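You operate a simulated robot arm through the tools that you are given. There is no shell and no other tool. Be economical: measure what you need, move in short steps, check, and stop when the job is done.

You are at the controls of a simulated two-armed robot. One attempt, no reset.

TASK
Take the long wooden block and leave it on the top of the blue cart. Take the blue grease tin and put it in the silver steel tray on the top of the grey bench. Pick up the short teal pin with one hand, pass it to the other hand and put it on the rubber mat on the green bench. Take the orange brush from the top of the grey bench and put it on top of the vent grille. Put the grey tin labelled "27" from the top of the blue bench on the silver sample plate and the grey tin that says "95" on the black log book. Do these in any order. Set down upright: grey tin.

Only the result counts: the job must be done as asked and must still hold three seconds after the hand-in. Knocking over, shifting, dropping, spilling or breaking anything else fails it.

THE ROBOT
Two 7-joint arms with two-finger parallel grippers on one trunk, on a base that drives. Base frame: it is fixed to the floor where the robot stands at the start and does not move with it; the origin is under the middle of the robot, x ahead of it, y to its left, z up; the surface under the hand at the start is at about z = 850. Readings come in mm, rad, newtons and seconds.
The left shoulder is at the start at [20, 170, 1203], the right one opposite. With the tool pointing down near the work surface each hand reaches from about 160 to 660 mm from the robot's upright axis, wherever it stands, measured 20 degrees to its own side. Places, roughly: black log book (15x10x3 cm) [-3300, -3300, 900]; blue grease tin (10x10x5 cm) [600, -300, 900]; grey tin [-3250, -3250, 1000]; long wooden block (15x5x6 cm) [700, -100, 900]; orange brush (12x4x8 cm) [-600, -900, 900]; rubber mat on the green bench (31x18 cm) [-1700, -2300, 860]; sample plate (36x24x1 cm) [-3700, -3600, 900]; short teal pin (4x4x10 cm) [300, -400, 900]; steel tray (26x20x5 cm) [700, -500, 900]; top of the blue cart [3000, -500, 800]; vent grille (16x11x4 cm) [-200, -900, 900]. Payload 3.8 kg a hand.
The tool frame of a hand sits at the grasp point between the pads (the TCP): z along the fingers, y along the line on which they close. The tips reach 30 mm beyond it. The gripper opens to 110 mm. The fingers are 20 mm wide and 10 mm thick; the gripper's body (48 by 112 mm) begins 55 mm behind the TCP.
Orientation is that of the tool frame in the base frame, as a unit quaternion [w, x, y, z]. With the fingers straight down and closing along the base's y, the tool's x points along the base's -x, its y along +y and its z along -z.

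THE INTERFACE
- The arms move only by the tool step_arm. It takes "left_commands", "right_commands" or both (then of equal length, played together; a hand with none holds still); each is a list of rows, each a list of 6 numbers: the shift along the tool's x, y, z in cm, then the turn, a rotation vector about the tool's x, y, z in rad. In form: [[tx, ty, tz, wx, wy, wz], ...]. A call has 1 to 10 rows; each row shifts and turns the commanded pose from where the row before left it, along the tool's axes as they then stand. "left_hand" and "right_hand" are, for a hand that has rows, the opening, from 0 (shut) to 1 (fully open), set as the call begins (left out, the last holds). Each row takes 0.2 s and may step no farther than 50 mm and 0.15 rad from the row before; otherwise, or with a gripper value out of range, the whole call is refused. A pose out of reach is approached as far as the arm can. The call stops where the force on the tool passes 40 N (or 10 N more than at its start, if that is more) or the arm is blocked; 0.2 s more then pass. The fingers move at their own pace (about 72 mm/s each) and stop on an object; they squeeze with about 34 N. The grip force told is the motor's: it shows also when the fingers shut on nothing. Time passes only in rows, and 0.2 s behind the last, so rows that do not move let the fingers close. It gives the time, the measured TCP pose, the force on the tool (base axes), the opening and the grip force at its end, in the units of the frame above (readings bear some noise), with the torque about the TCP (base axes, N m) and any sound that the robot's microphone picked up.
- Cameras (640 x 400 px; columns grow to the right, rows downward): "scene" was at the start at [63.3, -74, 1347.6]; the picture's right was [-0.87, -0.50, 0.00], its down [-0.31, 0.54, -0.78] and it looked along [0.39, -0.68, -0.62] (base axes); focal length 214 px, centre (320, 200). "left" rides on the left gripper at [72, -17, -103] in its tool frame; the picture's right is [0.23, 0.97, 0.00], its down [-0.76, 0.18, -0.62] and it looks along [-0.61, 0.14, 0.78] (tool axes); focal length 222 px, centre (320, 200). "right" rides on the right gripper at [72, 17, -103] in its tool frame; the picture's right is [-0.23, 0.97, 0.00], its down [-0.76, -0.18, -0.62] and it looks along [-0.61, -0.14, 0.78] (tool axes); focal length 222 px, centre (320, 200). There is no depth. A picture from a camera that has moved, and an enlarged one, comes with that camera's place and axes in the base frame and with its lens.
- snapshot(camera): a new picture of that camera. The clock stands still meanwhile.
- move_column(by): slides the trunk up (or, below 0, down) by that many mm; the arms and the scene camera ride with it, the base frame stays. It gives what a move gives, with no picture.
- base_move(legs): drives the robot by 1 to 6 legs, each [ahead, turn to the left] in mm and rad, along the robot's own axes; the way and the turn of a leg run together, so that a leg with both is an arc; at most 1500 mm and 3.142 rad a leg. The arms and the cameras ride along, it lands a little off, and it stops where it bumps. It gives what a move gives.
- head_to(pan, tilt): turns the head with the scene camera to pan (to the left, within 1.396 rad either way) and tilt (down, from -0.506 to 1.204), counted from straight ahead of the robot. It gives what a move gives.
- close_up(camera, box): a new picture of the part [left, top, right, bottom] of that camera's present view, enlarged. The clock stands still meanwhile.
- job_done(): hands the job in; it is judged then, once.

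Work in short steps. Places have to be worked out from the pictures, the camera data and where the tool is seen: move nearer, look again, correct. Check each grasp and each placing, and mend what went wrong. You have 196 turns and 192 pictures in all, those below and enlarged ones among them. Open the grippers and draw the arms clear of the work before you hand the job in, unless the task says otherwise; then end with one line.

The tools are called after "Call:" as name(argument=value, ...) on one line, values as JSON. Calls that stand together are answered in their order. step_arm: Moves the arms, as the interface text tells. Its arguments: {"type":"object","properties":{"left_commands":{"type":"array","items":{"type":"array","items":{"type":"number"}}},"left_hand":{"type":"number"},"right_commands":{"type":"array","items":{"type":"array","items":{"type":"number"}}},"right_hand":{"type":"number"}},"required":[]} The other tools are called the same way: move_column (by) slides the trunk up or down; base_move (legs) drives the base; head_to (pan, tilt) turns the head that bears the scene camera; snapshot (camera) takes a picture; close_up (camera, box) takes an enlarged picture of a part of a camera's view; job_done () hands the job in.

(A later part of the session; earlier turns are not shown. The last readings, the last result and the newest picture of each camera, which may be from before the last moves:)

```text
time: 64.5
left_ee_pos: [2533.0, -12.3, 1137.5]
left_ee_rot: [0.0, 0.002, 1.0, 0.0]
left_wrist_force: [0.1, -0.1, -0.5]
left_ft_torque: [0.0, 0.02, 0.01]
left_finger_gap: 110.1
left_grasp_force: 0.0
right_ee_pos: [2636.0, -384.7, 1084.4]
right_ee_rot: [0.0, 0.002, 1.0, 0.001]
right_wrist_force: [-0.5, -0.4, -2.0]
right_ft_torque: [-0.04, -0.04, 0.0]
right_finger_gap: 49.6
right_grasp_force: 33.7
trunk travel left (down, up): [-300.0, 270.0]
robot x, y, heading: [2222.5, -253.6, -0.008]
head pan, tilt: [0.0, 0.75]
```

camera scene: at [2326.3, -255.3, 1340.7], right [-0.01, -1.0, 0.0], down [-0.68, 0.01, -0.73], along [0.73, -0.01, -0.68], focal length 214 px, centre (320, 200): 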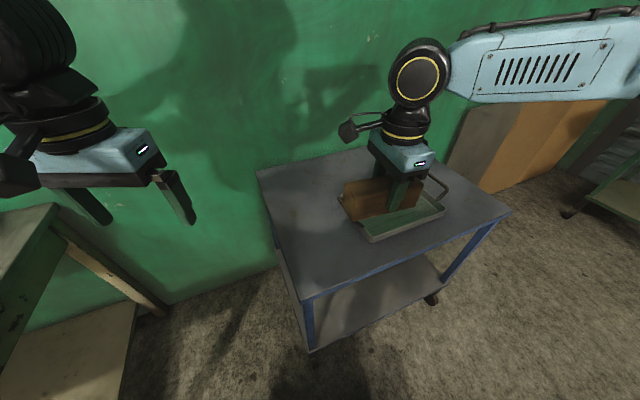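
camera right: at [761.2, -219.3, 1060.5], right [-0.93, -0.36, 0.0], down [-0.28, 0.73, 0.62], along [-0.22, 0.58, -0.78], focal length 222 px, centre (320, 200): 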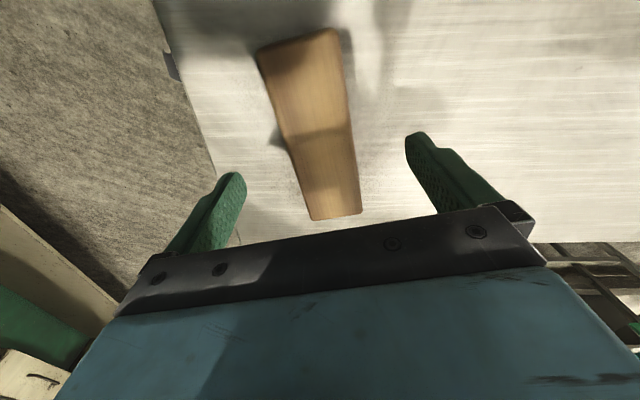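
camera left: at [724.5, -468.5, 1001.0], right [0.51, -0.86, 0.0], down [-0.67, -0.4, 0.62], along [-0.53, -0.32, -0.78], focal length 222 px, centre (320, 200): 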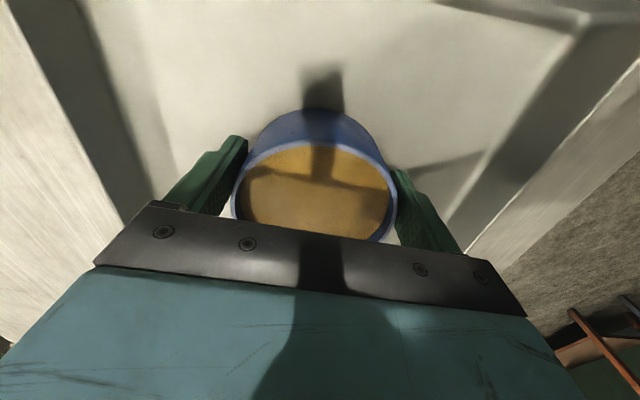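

Call:
step_arm(right_commands=[[-3, 3.3, 0, 0, 0, 0], [-3.3, 3.3, 0, 0, 0, 0], [-3.3, 3.3, 0, 0, 0, 0], [0, 0, 4, 0, 0, 0], [0, 0, 4, 0, 0, 0], [0, 0, 4, 0, 0, 0], [0, 0, 0, 0, 0, 0]])

Call:
snapshot(camera="scene")

Call:
snapshot(camera="right")

```text
time: 66.1
left_ee_pos: [2531.2, -12.5, 1136.7]
left_ee_rot: [-0.001, 0.001, 1.0, 0.0]
left_wrist_force: [-0.3, 0.2, -1.0]
left_ft_torque: [0.01, -0.01, 0.02]
left_finger_gap: 110.0
left_grasp_force: 0.0
right_ee_pos: [2644.7, -419.3, 983.6]
right_ee_rot: [0.0, 0.004, 1.0, 0.002]
right_wrist_force: [0.3, 0.4, -3.1]
right_ft_torque: [-0.03, -0.04, -0.01]
right_finger_gap: 49.7
right_grasp_force: 33.6
right hand out of reach, approached as far as the arm can: row 1, 2, 3, 4, 5, 6
trunk travel left (down, up): [-300.0, 270.0]
robot x, y, heading: [2222.0, -254.9, -0.013]
head pan, tilt: [0.0, 0.75]
```

```text
163 pictures are left
camera scene: at [2325.6, -254.6, 1340.7], right [-0.01, -1.0, 0.0], down [-0.68, 0.01, -0.73], along [0.73, -0.01, -0.68], focal length 214 px, centre (320, 200)
```

scene: 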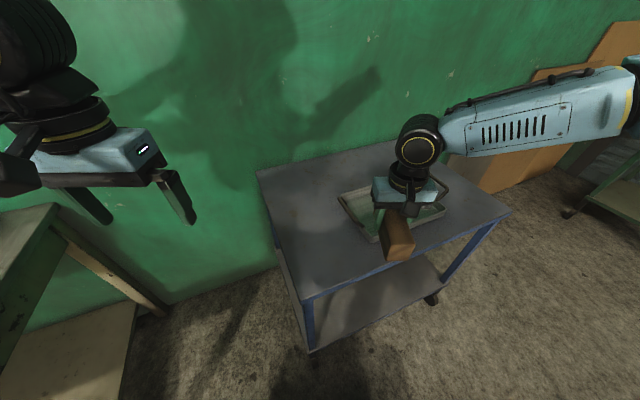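

```text
162 pictures are left
camera right: at [2571.5, -404.5, 1087.4], right [0.23, 0.97, 0.0], down [0.76, -0.18, 0.62], along [0.61, -0.14, -0.78], focal length 222 px, centre (320, 200)
```

right: 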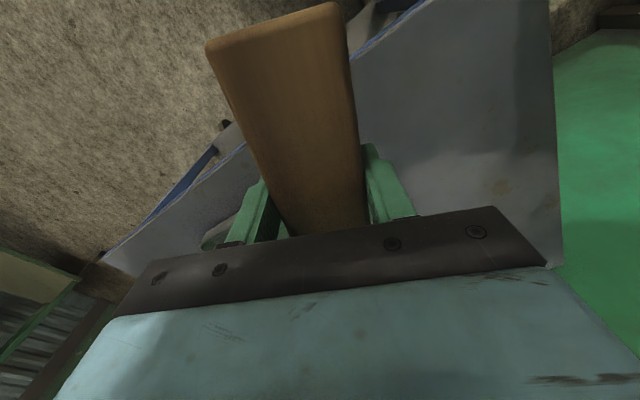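

The right arm can't reach near my midline at this height. Turning the robot 0.42 rad left puts the target on the right arm's own side and aligns the block with the cart's side edge.

Call:
base_move(legs=[[0, 0.42]])

Call:
snapshot(camera="scene")

```text
time: 67.8
left_ee_pos: [2404.2, 94.4, 1137.5]
left_ee_rot: [-0.001, -0.209, 0.978, 0.0]
left_wrist_force: [0.1, -1.0, 0.2]
left_ft_torque: [0.0, 0.0, 0.03]
left_finger_gap: 110.0
left_grasp_force: 0.0
right_ee_pos: [2675.7, -231.6, 983.8]
right_ee_rot: [-0.001, -0.209, 0.978, 0.001]
right_wrist_force: [-0.3, -0.3, -1.8]
right_ft_torque: [0.0, -0.02, -0.01]
right_finger_gap: 49.7
right_grasp_force: 34.1
trunk travel left (down, up): [-300.0, 270.0]
robot x, y, heading: [2221.0, -254.7, 0.412]
head pan, tilt: [0.0, 0.75]
```

```text
161 pictures are left
camera scene: at [2316.7, -211.3, 1340.7], right [0.4, -0.92, 0.0], down [-0.62, -0.27, -0.73], along [0.67, 0.29, -0.68], focal length 214 px, centre (320, 200)
```

scene: 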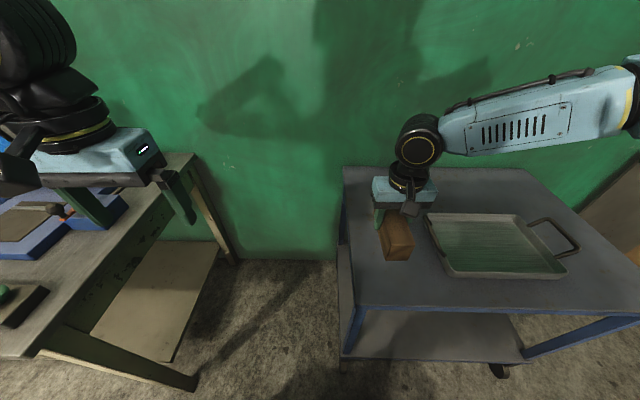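

Now the gap between cart edge and tray is clear. Moving to (2730,-270) and lowering to z≈875.

Call:
step_arm(right_commands=[[-1.7, -2.8, 0, 0, 0, 0], [-1.7, -2.8, 0, 0, 0, 0], [0, 0, 4, 0, 0, 0], [0, 0, 4, 0, 0, 0], [0, 0, 2.5, 0, 0, 0], [0, 0, 0, 0, 0, 0]])

Call:
snapshot(camera="scene")

```text
time: 69.2
left_ee_pos: [2404.4, 93.5, 1136.7]
left_ee_rot: [-0.001, -0.21, 0.978, 0.0]
left_wrist_force: [1.0, -0.2, -0.2]
left_ft_torque: [0.0, 0.01, -0.01]
left_finger_gap: 110.0
left_grasp_force: 0.1
right_ee_pos: [2721.7, -295.4, 905.4]
right_ee_rot: [-0.001, -0.208, 0.978, 0.001]
right_wrist_force: [0.7, 0.0, -1.8]
right_ft_torque: [-0.02, 0.0, 0.02]
right_finger_gap: 49.8
right_grasp_force: 34.0
right hand out of reach, approached as far as the arm can: row 4, 5
trunk travel left (down, up): [-300.0, 270.0]
robot x, y, heading: [2223.3, -250.4, 0.417]
head pan, tilt: [0.0, 0.75]
```

```text
160 pictures are left
camera scene: at [2316.8, -211.8, 1340.7], right [0.4, -0.92, 0.0], down [-0.62, -0.27, -0.73], along [0.67, 0.29, -0.68], focal length 214 px, centre (320, 200)
```

scene: 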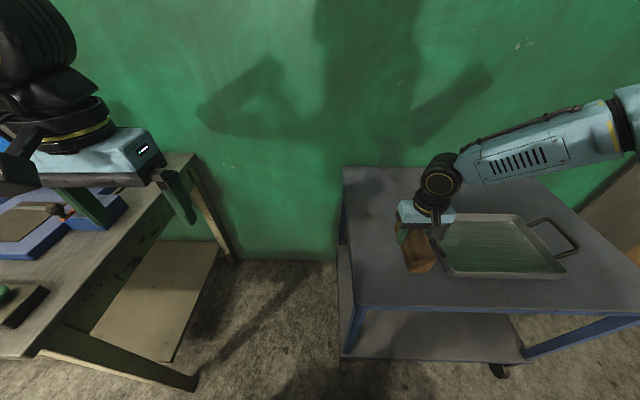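

The arm is limited at this height, so I'll lower the trunk 40 mm instead, which brings the block straight down.

Call:
move_column(by=-40)

Call:
close_up(camera="scene", box=[330, 170, 490, 270])

```text
time: 70.0
left_ee_pos: [2405.2, 92.8, 1097.9]
left_ee_rot: [0.0, -0.21, 0.978, -0.001]
left_wrist_force: [0.0, 0.4, -0.7]
left_ft_torque: [0.05, 0.01, 0.0]
left_finger_gap: 110.3
left_grasp_force: 0.1
right_ee_pos: [2720.2, -295.3, 866.3]
right_ee_rot: [-0.001, -0.208, 0.978, 0.002]
right_wrist_force: [-0.4, -0.3, -3.4]
right_ft_torque: [-0.03, -0.01, 0.04]
right_finger_gap: 49.9
right_grasp_force: 33.8
trunk travel left (down, up): [-260.0, 310.0]
robot x, y, heading: [2221.4, -254.5, 0.416]
head pan, tilt: [0.0, 0.75]
```

```text
4.00 times, centred on (410, 220) of scene
camera zoom: at [2316.8, -211.8, 1300.7], right [0.4, -0.92, 0.0], down [-0.62, -0.27, -0.73], along [0.67, 0.29, -0.68], focal length 858 px, centre (-40, 120)
```

zoom: 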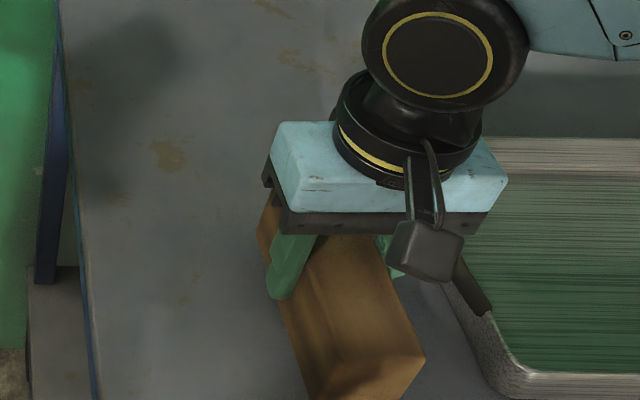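

Clear of the tray by about 35 mm. I'll shift 20 mm away from it for margin, then lower in small steps.

Call:
step_arm(right_commands=[[0, 2, 0, 0, 0, 0], [0, 0, 0, 0, 0, 0]])

Call:
move_column(by=-12)

```text
time: 70.6
left_ee_pos: [2405.5, 94.4, 1096.9]
left_ee_rot: [-0.001, -0.209, 0.978, 0.001]
left_wrist_force: [0.9, 0.6, 0.8]
left_ft_torque: [-0.01, 0.04, 0.02]
left_finger_gap: 110.0
left_grasp_force: 0.0
right_ee_pos: [2709.5, -285.6, 873.0]
right_ee_rot: [-0.001, -0.208, 0.978, 0.002]
right_wrist_force: [0.0, 0.7, -1.9]
right_ft_torque: [0.0, 0.0, 0.01]
right_finger_gap: 49.9
right_grasp_force: 34.1
right hand out of reach, approached as far as the arm can: row 1
trunk travel left (down, up): [-260.0, 310.0]
robot x, y, heading: [2216.9, -253.2, 0.413]
head pan, tilt: [0.0, 0.75]
```

```text
time: 71.2
left_ee_pos: [2405.7, 94.3, 1085.1]
left_ee_rot: [0.0, -0.21, 0.978, 0.001]
left_wrist_force: [-0.2, -0.1, 0.2]
left_ft_torque: [0.01, -0.01, -0.01]
left_finger_gap: 110.1
left_grasp_force: 0.0
right_ee_pos: [2709.5, -286.3, 860.0]
right_ee_rot: [0.0, -0.208, 0.978, 0.001]
right_wrist_force: [-0.4, -0.3, -2.0]
right_ft_torque: [-0.01, 0.0, -0.01]
right_finger_gap: 49.8
right_grasp_force: 33.9
trunk travel left (down, up): [-248.0, 322.0]
robot x, y, heading: [2218.1, -257.5, 0.413]
head pan, tilt: [0.0, 0.75]
```

No contact yet; lowering a few mm at a time.

Call:
move_column(by=-8)

Call:
move_column(by=-4)

Call:
close_up(camera="scene", box=[330, 170, 490, 270])

```text
time: 71.8
left_ee_pos: [2404.4, 93.8, 1077.0]
left_ee_rot: [-0.001, -0.209, 0.978, 0.0]
left_wrist_force: [-0.8, -0.2, 0.1]
left_ft_torque: [0.01, -0.01, 0.06]
left_finger_gap: 110.2
left_grasp_force: 0.1
right_ee_pos: [2708.6, -283.8, 852.8]
right_ee_rot: [0.0, -0.208, 0.978, 0.002]
right_wrist_force: [0.4, 0.8, -2.3]
right_ft_torque: [0.02, -0.02, 0.01]
right_finger_gap: 49.7
right_grasp_force: 34.0
trunk travel left (down, up): [-240.0, 330.0]
robot x, y, heading: [2222.2, -252.5, 0.414]
head pan, tilt: [0.0, 0.75]
```

```text
time: 72.3
left_ee_pos: [2404.5, 93.0, 1073.9]
left_ee_rot: [-0.001, -0.21, 0.978, 0.0]
left_wrist_force: [-0.4, -0.5, 0.0]
left_ft_torque: [-0.01, 0.02, 0.0]
left_finger_gap: 109.7
left_grasp_force: 0.0
right_ee_pos: [2709.7, -284.4, 849.2]
right_ee_rot: [0.001, -0.208, 0.978, 0.001]
right_wrist_force: [0.2, -0.3, -3.2]
right_ft_torque: [0.03, -0.02, -0.02]
right_finger_gap: 50.0
right_grasp_force: 33.3
trunk travel left (down, up): [-236.0, 334.0]
robot x, y, heading: [2219.8, -256.5, 0.414]
head pan, tilt: [0.0, 0.75]
```

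```text
4.00 times, centred on (410, 220) of scene
camera zoom: at [2316.9, -211.8, 1276.7], right [0.4, -0.92, 0.0], down [-0.62, -0.27, -0.73], along [0.67, 0.29, -0.68], focal length 858 px, centre (-40, 120)
```

zoom: 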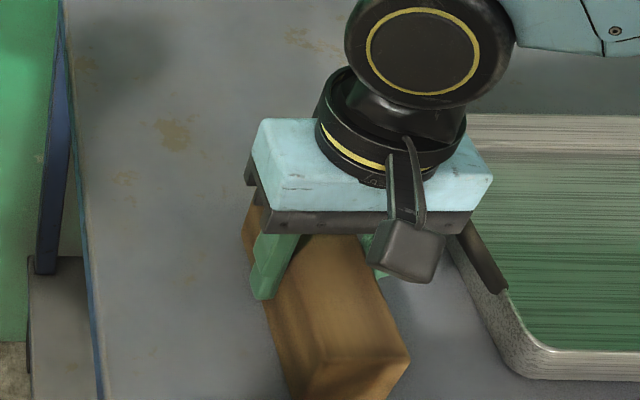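

Call:
move_column(by=-4)

Call:
move_column(by=-3)

Call:
snapshot(camera="right")

```text
time: 72.8
left_ee_pos: [2403.7, 94.0, 1071.4]
left_ee_rot: [0.0, -0.209, 0.978, 0.001]
left_wrist_force: [-0.3, 0.5, 0.8]
left_ft_torque: [-0.01, 0.02, 0.03]
left_finger_gap: 110.0
left_grasp_force: 0.1
right_ee_pos: [2711.2, -284.1, 847.4]
right_ee_rot: [0.003, -0.207, 0.978, 0.003]
right_wrist_force: [1.3, -6.6, 24.6]
right_ft_torque: [-0.7, 0.19, 0.06]
right_finger_gap: 49.9
right_grasp_force: 34.0
trunk travel left (down, up): [-232.0, 338.0]
robot x, y, heading: [2222.8, -254.5, 0.415]
head pan, tilt: [0.0, 0.75]
```

```text
time: 73.4
left_ee_pos: [2403.5, 93.2, 1065.8]
left_ee_rot: [-0.001, -0.21, 0.978, 0.0]
left_wrist_force: [-0.8, -0.1, -0.1]
left_ft_torque: [0.0, 0.02, -0.02]
left_finger_gap: 109.9
left_grasp_force: 0.0
right_ee_pos: [2710.1, -284.3, 842.4]
right_ee_rot: [0.003, -0.208, 0.978, 0.002]
right_wrist_force: [2.6, -4.5, 26.4]
right_ft_torque: [-0.49, -0.59, 0.09]
right_finger_gap: 49.7
right_grasp_force: 33.9
trunk travel left (down, up): [-229.0, 341.0]
robot x, y, heading: [2219.8, -251.2, 0.42]
head pan, tilt: [0.0, 0.75]
```

```text
157 pictures are left
camera right: at [2636.3, -299.7, 945.7], right [-0.19, 0.98, 0.01], down [0.77, 0.14, 0.63], along [0.61, 0.12, -0.78], focal length 222 px, centre (320, 200)
```

right: 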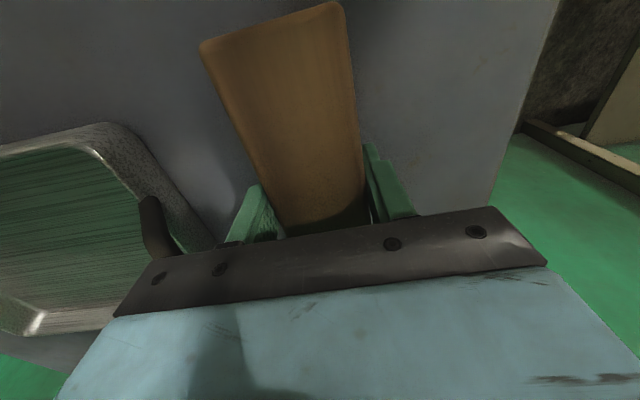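

Contact made (26 N). I'll open only partly to stay clear of the tray handle, then raise.

Call:
step_arm(right_commands=[[0, 0, 0, 0, 0, 0], [0, 0, 0, 0, 0, 0]], right_hand=0.65)

Call:
move_column(by=150)

Call:
snapshot(camera="right")

Call:
snapshot(camera="scene")

```text
time: 74.0
left_ee_pos: [2404.3, 93.4, 1065.8]
left_ee_rot: [-0.001, -0.211, 0.978, -0.001]
left_wrist_force: [0.9, 0.1, -0.1]
left_ft_torque: [-0.01, 0.01, -0.02]
left_finger_gap: 110.0
left_grasp_force: 0.1
right_ee_pos: [2709.5, -284.6, 841.1]
right_ee_rot: [-0.001, -0.209, 0.978, 0.002]
right_wrist_force: [0.2, 0.0, 0.6]
right_ft_torque: [0.02, 0.0, -0.01]
right_finger_gap: 71.3
right_grasp_force: 0.1
trunk travel left (down, up): [-229.0, 341.0]
robot x, y, heading: [2222.6, -253.9, 0.414]
head pan, tilt: [0.0, 0.75]
```

```text
time: 75.7
left_ee_pos: [2404.1, 94.6, 1214.8]
left_ee_rot: [0.0, -0.209, 0.978, -0.001]
left_wrist_force: [-1.0, -0.3, 0.3]
left_ft_torque: [0.02, 0.01, -0.02]
left_finger_gap: 110.0
left_grasp_force: 0.0
right_ee_pos: [2709.2, -285.0, 991.0]
right_ee_rot: [-0.001, -0.208, 0.978, 0.002]
right_wrist_force: [-0.2, -0.4, -0.1]
right_ft_torque: [-0.02, -0.02, 0.02]
right_finger_gap: 71.6
right_grasp_force: 0.0
trunk travel left (down, up): [-379.0, 191.0]
robot x, y, heading: [2221.4, -253.3, 0.413]
head pan, tilt: [0.0, 0.75]
```

```text
156 pictures are left
camera right: at [2636.7, -300.0, 1094.4], right [-0.19, 0.98, 0.0], down [0.77, 0.15, 0.62], along [0.61, 0.12, -0.78], focal length 222 px, centre (320, 200)
```

right: 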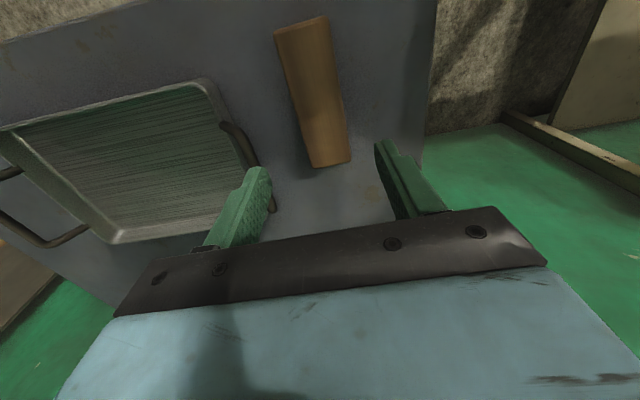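

```text
155 pictures are left
camera scene: at [2316.8, -211.7, 1419.6], right [0.4, -0.92, 0.0], down [-0.62, -0.27, -0.73], along [0.67, 0.29, -0.68], focal length 214 px, centre (320, 200)
```

scene: 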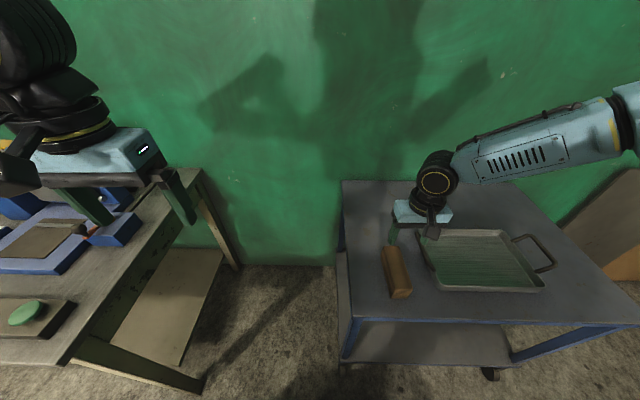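

The block rests on the cart, clear of the tray. I'll raise and retract the right hand, then drive round to the front of the grey bench for the pin.

Call:
step_arm(right_commands=[[1, 0, -4, 0, 0, 0], [2, -1, -4, 0, 0, 0], [3, -1, -3, 0, 0, 0], [3, -1, -3, 0, 0, 0], [0, 0, 0, 0, 0, 0]], right_hand=1)

Call:
base_move(legs=[[-300, 0], [0, 1.982], [1289, 0], [0, 1.231], [760, 0], [0, 1.475]])

Call:
snapshot(camera="scene")

```text
time: 76.9
left_ee_pos: [2405.1, 93.6, 1216.2]
left_ee_rot: [-0.002, -0.209, 0.978, -0.001]
left_wrist_force: [0.3, -0.3, 0.9]
left_ft_torque: [0.02, 0.03, -0.04]
left_finger_gap: 109.9
left_grasp_force: 0.1
right_ee_pos: [2640.6, -349.5, 1133.6]
right_ee_rot: [-0.001, -0.209, 0.978, 0.001]
right_wrist_force: [0.4, -0.2, -0.2]
right_ft_torque: [-0.02, 0.01, -0.01]
right_finger_gap: 110.4
right_grasp_force: 0.1
trunk travel left (down, up): [-379.0, 191.0]
robot x, y, heading: [2221.5, -251.2, 0.419]
head pan, tilt: [0.0, 0.75]
```

```text
time: 94.6
left_ee_pos: [647.8, -14.1, 1216.1]
left_ee_rot: [0.0, 0.961, 0.275, 0.001]
left_wrist_force: [0.1, -0.5, -0.2]
left_ft_torque: [0.03, 0.01, -0.03]
left_finger_gap: 109.8
left_grasp_force: 0.1
right_ee_pos: [354.6, 392.9, 1132.5]
right_ee_rot: [0.002, 0.962, 0.273, 0.0]
right_wrist_force: [-0.1, -0.2, -0.5]
right_ft_torque: [-0.02, 0.02, 0.02]
right_finger_gap: 110.3
right_grasp_force: 0.1
trunk travel left (down, up): [-379.0, 191.0]
robot x, y, heading: [780.4, 357.0, -2.59]
head pan, tilt: [0.0, 0.75]
stopped in leg 5: the robot was blocked; the commanded pose is now the measured one
```

```text
154 pictures are left
camera scene: at [692.1, 301.8, 1419.7], right [-0.53, 0.85, 0.0], down [0.58, 0.36, -0.73], along [-0.62, -0.38, -0.68], focal length 214 px, centre (320, 200)
```

scene: 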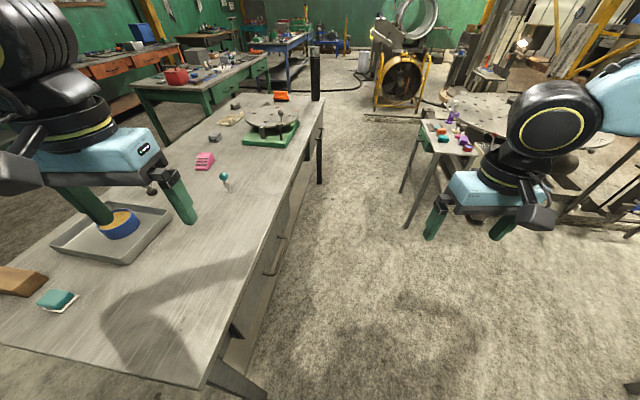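

The base seems to be about 220 mm to each side, so I need a wider berth when driving alongside. I'll back off, run farther from the edge, then turn to face the pin.

Call:
base_move(legs=[[-150, 0], [0, -0.257], [650, 0], [0, 1.666]])

Call:
snapshot(camera="scene")

```text
time: 104.2
left_ee_pos: [616.3, 51.7, 1216.7]
left_ee_rot: [-0.001, 0.552, 0.834, 0.001]
left_wrist_force: [0.4, 0.6, 0.1]
left_ft_torque: [0.0, 0.0, -0.02]
left_finger_gap: 109.6
left_grasp_force: 0.1
right_ee_pos: [168.5, -174.2, 1131.8]
right_ee_rot: [0.001, 0.553, 0.833, 0.001]
right_wrist_force: [-0.2, -0.5, 0.0]
right_ft_torque: [0.02, 0.0, -0.01]
right_finger_gap: 110.1
right_grasp_force: 0.0
trunk travel left (down, up): [-379.0, 191.0]
robot x, y, heading: [272.9, 238.5, -1.173]
head pan, tilt: [0.0, 0.75]
```

```text
153 pictures are left
camera scene: at [310.3, 145.8, 1419.7], right [-0.92, -0.39, 0.0], down [-0.26, 0.63, -0.73], along [0.28, -0.67, -0.68], focal length 214 px, centre (320, 200)
```

scene: 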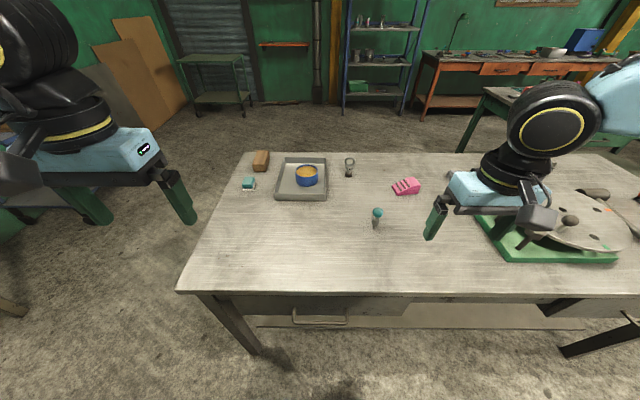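

I'm aligned with the bench edge with the pin at (321,-352). I'll move forward 110 mm, lower the trunk to its original height and look at the pin closely.

Call:
base_move(legs=[[110, 0]])

Call:
move_column(by=-79)

Call:
snapshot(camera="scene")

Call:
close_up(camera="scene", box=[320, 180, 480, 280])

```text
time: 105.4
left_ee_pos: [657.0, -51.3, 1215.9]
left_ee_rot: [0.0, 0.553, 0.833, 0.002]
left_wrist_force: [0.7, 0.8, -1.5]
left_ft_torque: [0.03, 0.0, 0.02]
left_finger_gap: 110.3
left_grasp_force: 0.1
right_ee_pos: [211.1, -275.5, 1132.0]
right_ee_rot: [0.0, 0.553, 0.833, 0.001]
right_wrist_force: [0.0, -0.6, 0.1]
right_ft_torque: [0.04, 0.03, -0.02]
right_finger_gap: 110.1
right_grasp_force: 0.1
trunk travel left (down, up): [-379.0, 191.0]
robot x, y, heading: [311.6, 142.3, -1.182]
head pan, tilt: [0.0, 0.75]
```

```text
time: 106.5
left_ee_pos: [657.9, -50.6, 1137.3]
left_ee_rot: [-0.001, 0.551, 0.834, 0.0]
left_wrist_force: [0.0, -0.7, 0.3]
left_ft_torque: [0.0, 0.0, -0.02]
left_finger_gap: 110.2
left_grasp_force: 0.0
right_ee_pos: [210.0, -275.4, 1054.7]
right_ee_rot: [0.002, 0.553, 0.833, 0.001]
right_wrist_force: [0.1, 0.5, 1.3]
right_ft_torque: [0.01, -0.01, 0.01]
right_finger_gap: 110.1
right_grasp_force: 0.0
trunk travel left (down, up): [-300.0, 270.0]
robot x, y, heading: [311.9, 141.1, -1.178]
head pan, tilt: [0.0, 0.75]
```

```text
152 pictures are left
camera scene: at [352.5, 44.8, 1340.8], right [-0.92, -0.39, 0.0], down [-0.26, 0.63, -0.73], along [0.28, -0.67, -0.68], focal length 214 px, centre (320, 200)
```

scene: 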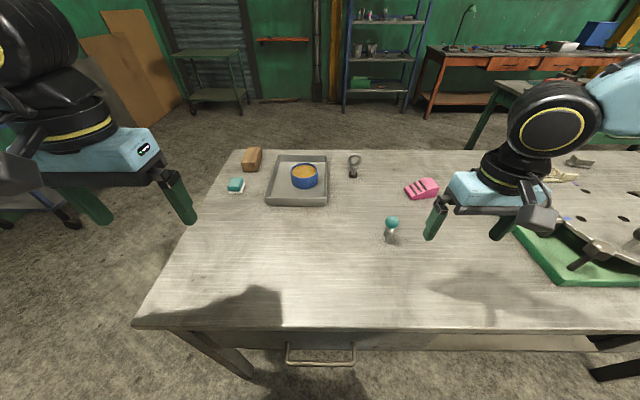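

```text
4.00 times, centred on (400, 230) of scene
camera zoom: at [352.5, 44.8, 1340.8], right [-0.92, -0.39, 0.0], down [-0.26, 0.63, -0.73], along [0.28, -0.67, -0.68], focal length 858 px, centre (0, 80)
```

zoom: 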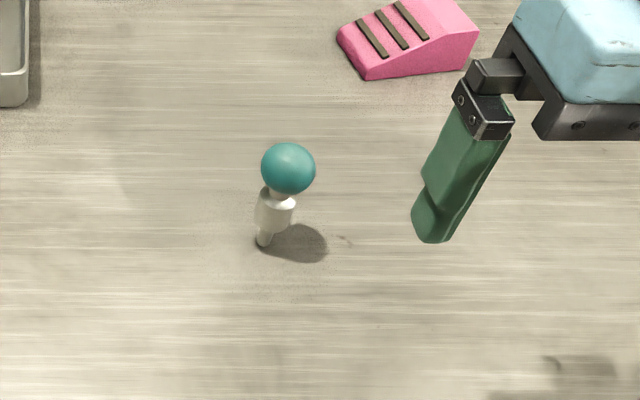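

The pin is a 35 mm ball on a collar and thin tip. Plan: right hand grips the ball from above, left hand takes the collar from the side. I'll back off slightly and turn left so the pin lies well on the right arm's side.

Call:
base_move(legs=[[-30, 0], [0, 0.3]])

Call:
snapshot(camera="scene")

Call:
snapshot(camera="right")

```text
time: 108.3
left_ee_pos: [686.2, 85.4, 1136.1]
left_ee_rot: [-0.002, 0.425, 0.905, 0.0]
left_wrist_force: [0.3, 0.7, -0.4]
left_ft_torque: [-0.01, 0.01, 0.01]
left_finger_gap: 109.8
left_grasp_force: 0.1
right_ee_pos: [323.1, -258.6, 1053.8]
right_ee_rot: [0.001, 0.426, 0.905, 0.0]
right_wrist_force: [0.2, 0.4, -0.6]
right_ft_torque: [-0.02, -0.01, 0.0]
right_finger_gap: 110.2
right_grasp_force: 0.1
trunk travel left (down, up): [-300.0, 270.0]
robot x, y, heading: [300.3, 169.3, -0.878]
head pan, tilt: [0.0, 0.75]
```

```text
150 pictures are left
camera scene: at [367.2, 88.3, 1340.7], right [-0.77, -0.64, 0.0], down [-0.43, 0.53, -0.73], along [0.46, -0.56, -0.68], focal length 214 px, centre (320, 200)
```

scene: 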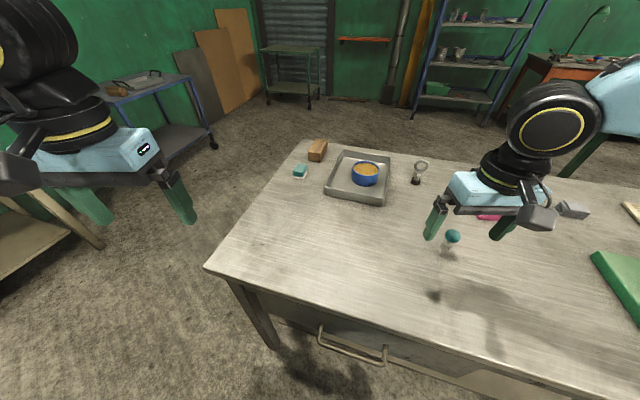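

```text
149 pictures are left
camera right: at [289.3, -193.5, 1156.8], right [0.9, 0.44, 0.0], down [0.35, -0.7, 0.62], along [0.28, -0.56, -0.78], focal length 222 px, centre (320, 200)
```

right: 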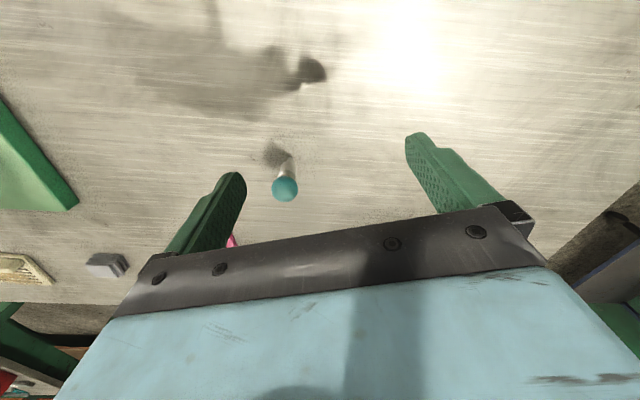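

Ball head at (323,-358). Moving the right hand above it to z≈1000 and checking.

Call:
step_arm(right_commands=[[-3.8, -3.1, 0, 0, 0, 0], [-3.8, -3.2, 0, 0, 0, 0], [0, 0, 2.7, 0, 0, 0], [0, 0, 2.7, 0, 0, 0], [0, 0, 0, 0, 0, 0]])

Call:
snapshot(camera="right")

```text
time: 109.5
left_ee_pos: [686.7, 85.1, 1137.5]
left_ee_rot: [-0.001, 0.425, 0.905, 0.001]
left_wrist_force: [0.8, -0.1, 0.0]
left_ft_torque: [0.02, -0.01, 0.0]
left_finger_gap: 109.6
left_grasp_force: 0.0
right_ee_pos: [323.2, -358.8, 999.6]
right_ee_rot: [0.001, 0.427, 0.904, 0.001]
right_wrist_force: [0.5, -0.3, -0.5]
right_ft_torque: [-0.01, -0.02, 0.02]
right_finger_gap: 110.0
right_grasp_force: 0.0
trunk travel left (down, up): [-300.0, 270.0]
robot x, y, heading: [302.7, 165.1, -0.884]
head pan, tilt: [0.0, 0.75]
```

```text
148 pictures are left
camera right: at [290.0, -293.3, 1102.2], right [0.9, 0.44, 0.0], down [0.35, -0.7, 0.62], along [0.28, -0.56, -0.78], focal length 222 px, centre (320, 200)
```

right: 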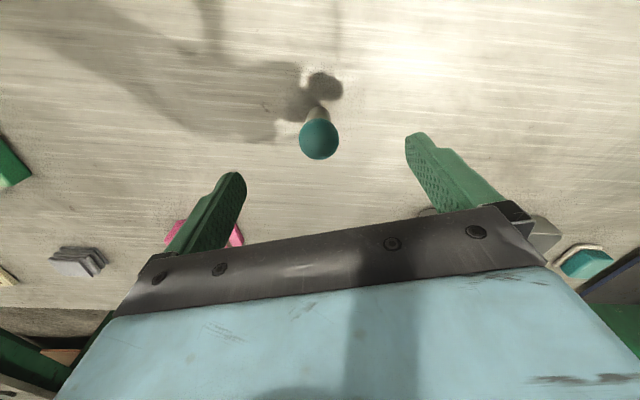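

Centred. Descending to put the ball between the fingertips and closing.

Call:
step_arm(right_commands=[[0, 0, 2.5, 0, 0, 0], [0, 0, 2.6, 0, 0, 0], [0, 0, 0, 0, 0, 0]])

Call:
step_arm(right_commands=[[0, 0, 0, 0, 0, 0], [0, 0, 0, 0, 0, 0], [0, 0, 0, 0, 0, 0], [0, 0, 0, 0, 0, 0]], right_hand=0)

Call:
snapshot(camera="right")

```text
time: 110.3
left_ee_pos: [687.2, 84.8, 1137.1]
left_ee_rot: [-0.001, 0.425, 0.905, 0.0]
left_wrist_force: [-0.7, 0.9, 0.1]
left_ft_torque: [0.03, -0.02, -0.02]
left_finger_gap: 109.8
left_grasp_force: 0.1
right_ee_pos: [324.9, -358.8, 947.0]
right_ee_rot: [0.002, 0.427, 0.904, 0.002]
right_wrist_force: [0.2, 0.6, 0.0]
right_ft_torque: [-0.02, -0.01, 0.02]
right_finger_gap: 110.1
right_grasp_force: 0.0
trunk travel left (down, up): [-300.0, 270.0]
robot x, y, heading: [299.4, 169.2, -0.882]
head pan, tilt: [0.0, 0.75]
```

```text
time: 111.3
left_ee_pos: [686.0, 84.5, 1136.3]
left_ee_rot: [-0.002, 0.424, 0.905, 0.001]
left_wrist_force: [-0.6, 0.5, -0.2]
left_ft_torque: [0.01, 0.03, -0.01]
left_finger_gap: 109.9
left_grasp_force: 0.0
right_ee_pos: [324.7, -360.1, 947.4]
right_ee_rot: [0.001, 0.427, 0.904, 0.001]
right_wrist_force: [0.3, 0.0, -0.5]
right_ft_torque: [-0.03, 0.01, 0.01]
right_finger_gap: 32.4
right_grasp_force: 33.8
trunk travel left (down, up): [-300.0, 270.0]
robot x, y, heading: [304.1, 169.1, -0.885]
head pan, tilt: [0.0, 0.75]
```

```text
147 pictures are left
camera right: at [291.0, -293.5, 1050.4], right [0.9, 0.44, 0.0], down [0.35, -0.7, 0.62], along [0.28, -0.56, -0.78], focal length 222 px, centre (320, 200)
```

right: 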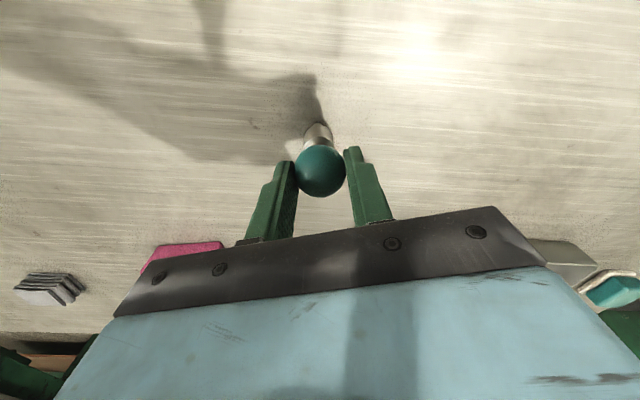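

Gripped (32 mm). Lifting the pin and bringing it inward while the left hand yaws a quarter turn.

Call:
step_arm(right_commands=[[0, 0, -3, 0, 0, 0], [0, 0, -4, 0, 0, 0], [0, 0, -4, 0, 0, 0], [0, 0, -4, 0, 0, 0], [0, 0, -2, 0, 0, 0], [0, 3, 0, 0, 0, 0], [0, 3.5, 0, 0, 0, 0], [0, 3.5, 0, 0, 0, 0], [0, 3, 0, 0, 0, 0], [0, 0, 0, 0, 0, 0]], left_commands=[[0, 0, 0, 0, 0, -0.149], [0, 0, 0, 0, 0, -0.149], [0, 0, 0, 0, 0, -0.149], [0, 0, 0, 0, 0, -0.149], [0, 0, 0, 0, 0, -0.149], [0, 0, 0, 0, 0, -0.149], [0, 0, 0, 0, 0, -0.149], [0, 0, 0, 0, 0, -0.149], [0, 0, 0, 0, 0, -0.149], [0, 0, 0, 0, 0, -0.149]])

Call:
snapshot(camera="scene")

```text
time: 113.5
left_ee_pos: [686.1, 85.9, 1137.5]
left_ee_rot: [0.0, -0.304, 0.953, 0.001]
left_wrist_force: [0.0, 0.6, 0.1]
left_ft_torque: [-0.01, -0.02, 0.03]
left_finger_gap: 110.2
left_grasp_force: 0.0
right_ee_pos: [422.4, -274.7, 1117.6]
right_ee_rot: [0.002, 0.426, 0.905, 0.001]
right_wrist_force: [-0.1, -0.1, -0.4]
right_ft_torque: [-0.01, -0.02, 0.02]
right_finger_gap: 32.5
right_grasp_force: 34.4
trunk travel left (down, up): [-300.0, 270.0]
robot x, y, heading: [299.8, 168.6, -0.881]
head pan, tilt: [0.0, 0.75]
```

```text
146 pictures are left
camera scene: at [366.6, 88.1, 1340.8], right [-0.77, -0.64, 0.0], down [-0.43, 0.53, -0.73], along [0.47, -0.56, -0.68], focal length 214 px, centre (320, 200)
```

scene: 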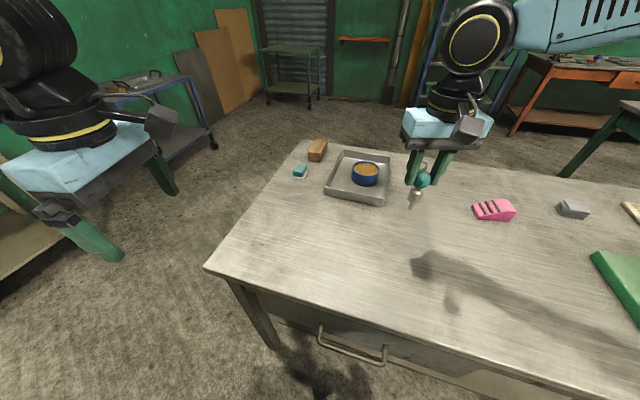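

Pin held upright at (422,-275). Now tilting the left hand to point to the right.

Call:
step_arm(left_commands=[[0, 0, 0, 0, 0.149, 0], [0, 0, 0, 0, 0.149, 0], [0, 0, 0, 0, 0.149, 0], [0, 0, 0, 0, 0.149, 0], [0, 0, 0, 0, 0.149, 0], [0, 0, 0, 0, 0.149, 0], [0, 0, 0, 0, 0.149, 0], [0, 0, 0, 0, 0.149, 0], [0, 0, 0, 0, 0.149, 0], [0, 0, 0, 0, 0.149, 0]])

Call:
snapshot(camera="scene")

Call:
snapshot(camera="left")

```text
time: 115.7
left_ee_pos: [687.6, 83.8, 1136.8]
left_ee_rot: [-0.647, -0.223, 0.7, -0.205]
left_wrist_force: [0.1, -0.5, 1.2]
left_ft_torque: [0.01, -0.05, 0.0]
left_finger_gap: 109.9
left_grasp_force: 0.2
right_ee_pos: [423.8, -276.0, 1118.1]
right_ee_rot: [0.001, 0.427, 0.904, 0.001]
right_wrist_force: [-0.9, 0.3, 0.2]
right_ft_torque: [0.03, 0.01, 0.01]
right_finger_gap: 32.4
right_grasp_force: 33.8
trunk travel left (down, up): [-300.0, 270.0]
robot x, y, heading: [302.5, 163.7, -0.878]
head pan, tilt: [0.0, 0.75]
```

```text
145 pictures are left
camera scene: at [367.2, 88.1, 1340.7], right [-0.77, -0.64, 0.0], down [-0.43, 0.53, -0.73], along [0.46, -0.56, -0.68], focal length 214 px, centre (320, 200)
```

scene: 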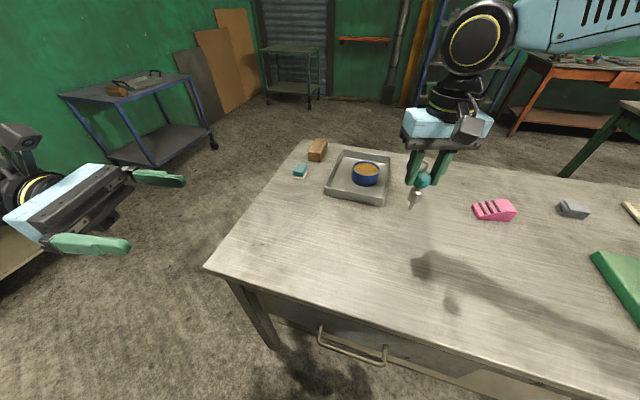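

```text
144 pictures are left
camera left: at [776.8, 127.0, 1217.2], right [-0.58, 0.78, 0.23], down [0.45, 0.54, -0.71], along [-0.68, -0.31, -0.67], focal length 222 px, centre (320, 200)
```

left: 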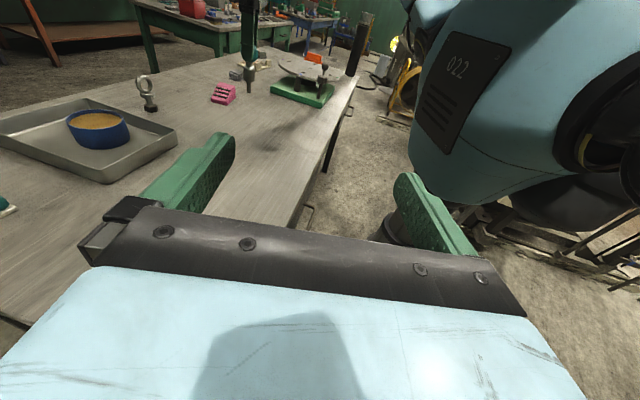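

Left fingers now point right with closing horizontal. I'll move the left hand to a stand-off 100 mm short of the pin's collar.

Call:
step_arm(left_commands=[[-0.57, -1.77, 3.86, 0, 0, 0], [-0.57, -1.77, 3.86, 0, 0, 0], [-0.57, -1.77, 3.86, 0, 0, 0], [-0.57, -1.77, 3.86, 0, 0, 0], [-0.57, -1.77, 3.86, 0, 0, 0], [-0.57, -1.77, 3.86, 0, 0, 0], [-0.57, -1.77, 3.86, 0, 0, 0], [-0.57, -1.77, 3.86, 0, 0, 0], [0, 0, 0, 0, 0, 0]])

Call:
snapshot(camera="left")

Call:
close_up(camera="scene", box=[280, 100, 520, 250])

```text
time: 117.7
left_ee_pos: [520.1, -209.4, 1066.9]
left_ee_rot: [-0.646, -0.222, 0.701, -0.203]
left_wrist_force: [-0.3, 0.3, 0.2]
left_ft_torque: [0.04, 0.01, 0.02]
left_finger_gap: 109.8
left_grasp_force: 0.1
right_ee_pos: [423.8, -275.0, 1119.0]
right_ee_rot: [0.002, 0.427, 0.904, 0.001]
right_wrist_force: [-1.0, 0.5, -0.4]
right_ft_torque: [0.0, -0.01, -0.01]
right_finger_gap: 32.6
right_grasp_force: 33.8
trunk travel left (down, up): [-300.0, 270.0]
robot x, y, heading: [300.8, 162.8, -0.88]
head pan, tilt: [0.0, 0.75]
```

```text
143 pictures are left
camera left: at [610.1, -167.0, 1146.8], right [-0.58, 0.79, 0.23], down [0.46, 0.54, -0.71], along [-0.68, -0.3, -0.67], focal length 222 px, centre (320, 200)
```

left: 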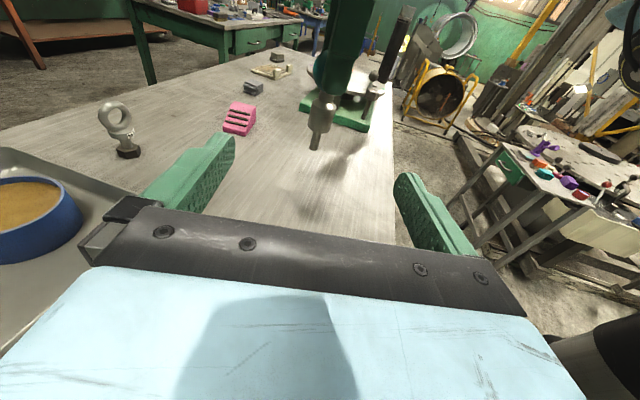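

```text
2.67 times, centred on (400, 175) of scene
camera zoom: at [367.2, 88.4, 1340.8], right [-0.77, -0.64, 0.0], down [-0.43, 0.53, -0.73], along [0.47, -0.56, -0.68], focal length 572 px, centre (107, 267)
```

zoom: 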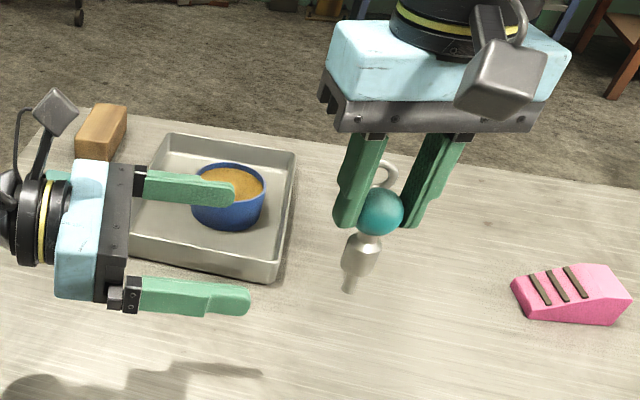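

Everything lines up: pin collar at (425,-277,1057), directly ahead of the left fingers. Advancing 97 mm.

Call:
step_arm(left_commands=[[0, 0, 3.3, 0, 0, 0], [0, 0, 3.3, 0, 0, 0], [0, -0.05, 3.1, 0, 0, 0], [0, 0, 0, 0, 0, 0]])

Call:
close_up(camera="scene", box=[280, 100, 520, 250])

Call:
snapshot(camera="left")

```text
time: 118.7
left_ee_pos: [440.8, -262.1, 1056.3]
left_ee_rot: [-0.647, -0.223, 0.7, -0.204]
left_wrist_force: [-0.4, -0.8, 0.1]
left_ft_torque: [-0.01, 0.0, 0.0]
left_finger_gap: 110.2
left_grasp_force: 0.0
right_ee_pos: [423.3, -275.8, 1117.8]
right_ee_rot: [0.002, 0.426, 0.905, 0.001]
right_wrist_force: [-0.2, -1.0, -1.4]
right_ft_torque: [0.03, 0.0, -0.01]
right_finger_gap: 32.6
right_grasp_force: 33.7
trunk travel left (down, up): [-300.0, 270.0]
robot x, y, heading: [302.3, 168.8, -0.881]
head pan, tilt: [0.0, 0.75]
```

```text
2.67 times, centred on (400, 175) of scene
camera zoom: at [367.2, 88.2, 1340.7], right [-0.77, -0.64, 0.0], down [-0.43, 0.53, -0.73], along [0.47, -0.56, -0.68], focal length 572 px, centre (107, 267)
```

zoom: 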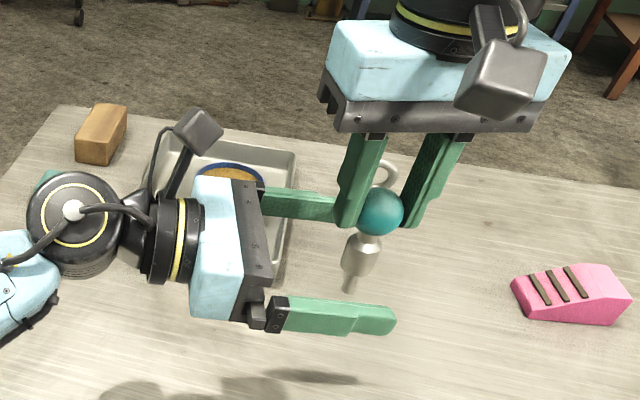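

```text
140 pictures are left
camera left: at [530.4, -220.4, 1137.7], right [-0.58, 0.79, 0.23], down [0.45, 0.54, -0.71], along [-0.68, -0.3, -0.67], focal length 222 px, centre (320, 200)
```

left: 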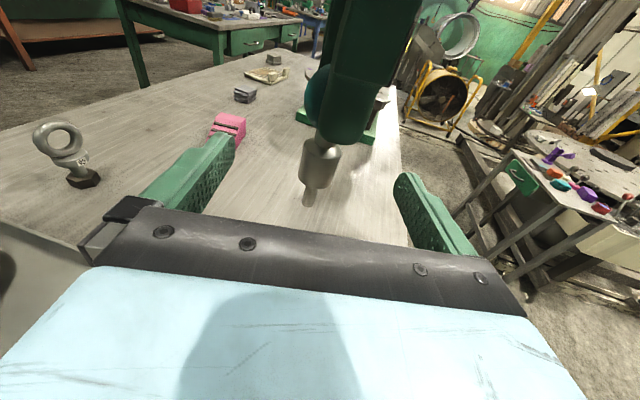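

The grip point falls on the lower collar. Closing the left hand.

Call:
step_arm(left_commands=[[0, 0, 0, 0, 0, 0], [0, 0, 0, 0, 0, 0], [0, 0, 0, 0, 0, 0], [0, 0, 0, 0, 0, 0], [0, 0, 0, 0, 0, 0]], left_hand=0)

Call:
close_up(camera="scene", box=[280, 100, 520, 250])

```text
time: 119.9
left_ee_pos: [441.4, -262.6, 1056.8]
left_ee_rot: [-0.647, -0.223, 0.7, -0.204]
left_wrist_force: [2.1, -9.4, -2.0]
left_ft_torque: [0.11, -0.14, 0.14]
left_finger_gap: 22.3
left_grasp_force: 34.2
right_ee_pos: [423.5, -275.0, 1119.0]
right_ee_rot: [0.001, 0.426, 0.905, 0.001]
right_wrist_force: [-2.7, 9.1, -0.1]
right_ft_torque: [0.52, 0.24, 0.03]
right_finger_gap: 32.5
right_grasp_force: 33.9
trunk travel left (down, up): [-300.0, 270.0]
robot x, y, heading: [300.3, 170.1, -0.881]
head pan, tilt: [0.0, 0.75]
```

```text
2.67 times, centred on (400, 175) of scene
camera zoom: at [366.9, 87.9, 1340.7], right [-0.77, -0.64, 0.0], down [-0.43, 0.53, -0.73], along [0.47, -0.56, -0.68], focal length 572 px, centre (107, 267)
```

zoom: 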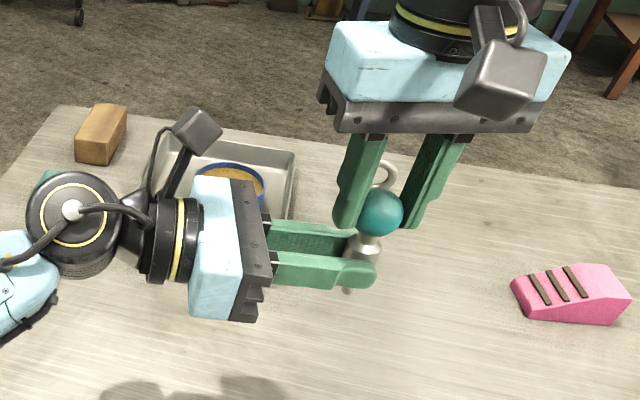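

Left grips the collar at 22 mm. Opening the right hand and raising it clear.

Call:
step_arm(right_commands=[[0, 0, 0, 0, 0, 0], [0, 0, 0, 0, 0, 0], [0, 0, 0, 0, 0, 0], [0, 0, -4, 0, 0, 0], [0, 0, -4, 0, 0, 0], [0, -4, 0, 0, 0, 0], [0, -4, 0, 0, 0, 0], [0, -4, 0, 0, 0, 0]], right_hand=1)

Call:
snapshot(camera="scene")

Call:
snapshot(camera="left")

```text
time: 121.7
left_ee_pos: [440.2, -264.2, 1057.3]
left_ee_rot: [-0.646, -0.222, 0.701, -0.203]
left_wrist_force: [-0.3, 0.3, 0.3]
left_ft_torque: [-0.01, 0.01, 0.01]
left_finger_gap: 22.2
left_grasp_force: 34.4
right_ee_pos: [327.4, -351.9, 1196.7]
right_ee_rot: [0.001, 0.426, 0.905, 0.001]
right_wrist_force: [0.0, -0.2, 0.0]
right_ft_torque: [0.0, -0.03, -0.02]
right_finger_gap: 109.9
right_grasp_force: 0.1
trunk travel left (down, up): [-300.0, 270.0]
robot x, y, heading: [304.1, 168.2, -0.883]
head pan, tilt: [0.0, 0.75]
```

```text
138 pictures are left
camera scene: at [365.9, 87.3, 1340.7], right [-0.77, -0.64, 0.0], down [-0.43, 0.53, -0.73], along [0.47, -0.56, -0.68], focal length 214 px, centre (320, 200)
```

scene: 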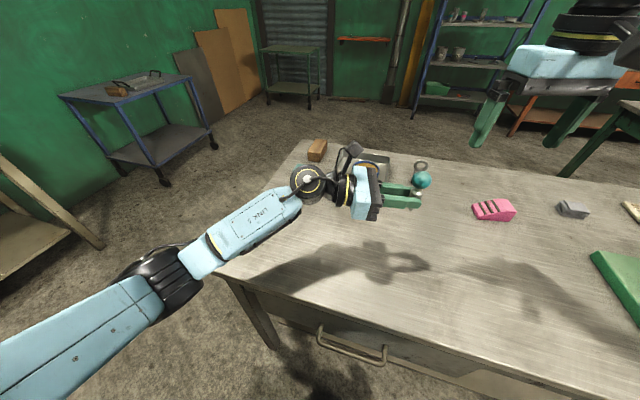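

```text
137 pictures are left
camera left: at [529.5, -220.9, 1137.6], right [-0.58, 0.79, 0.23], down [0.46, 0.54, -0.71], along [-0.68, -0.3, -0.67], focal length 222 px, centre (320, 200)
```

left: 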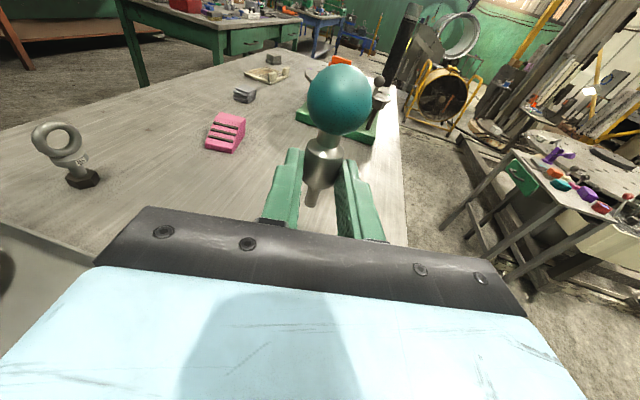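

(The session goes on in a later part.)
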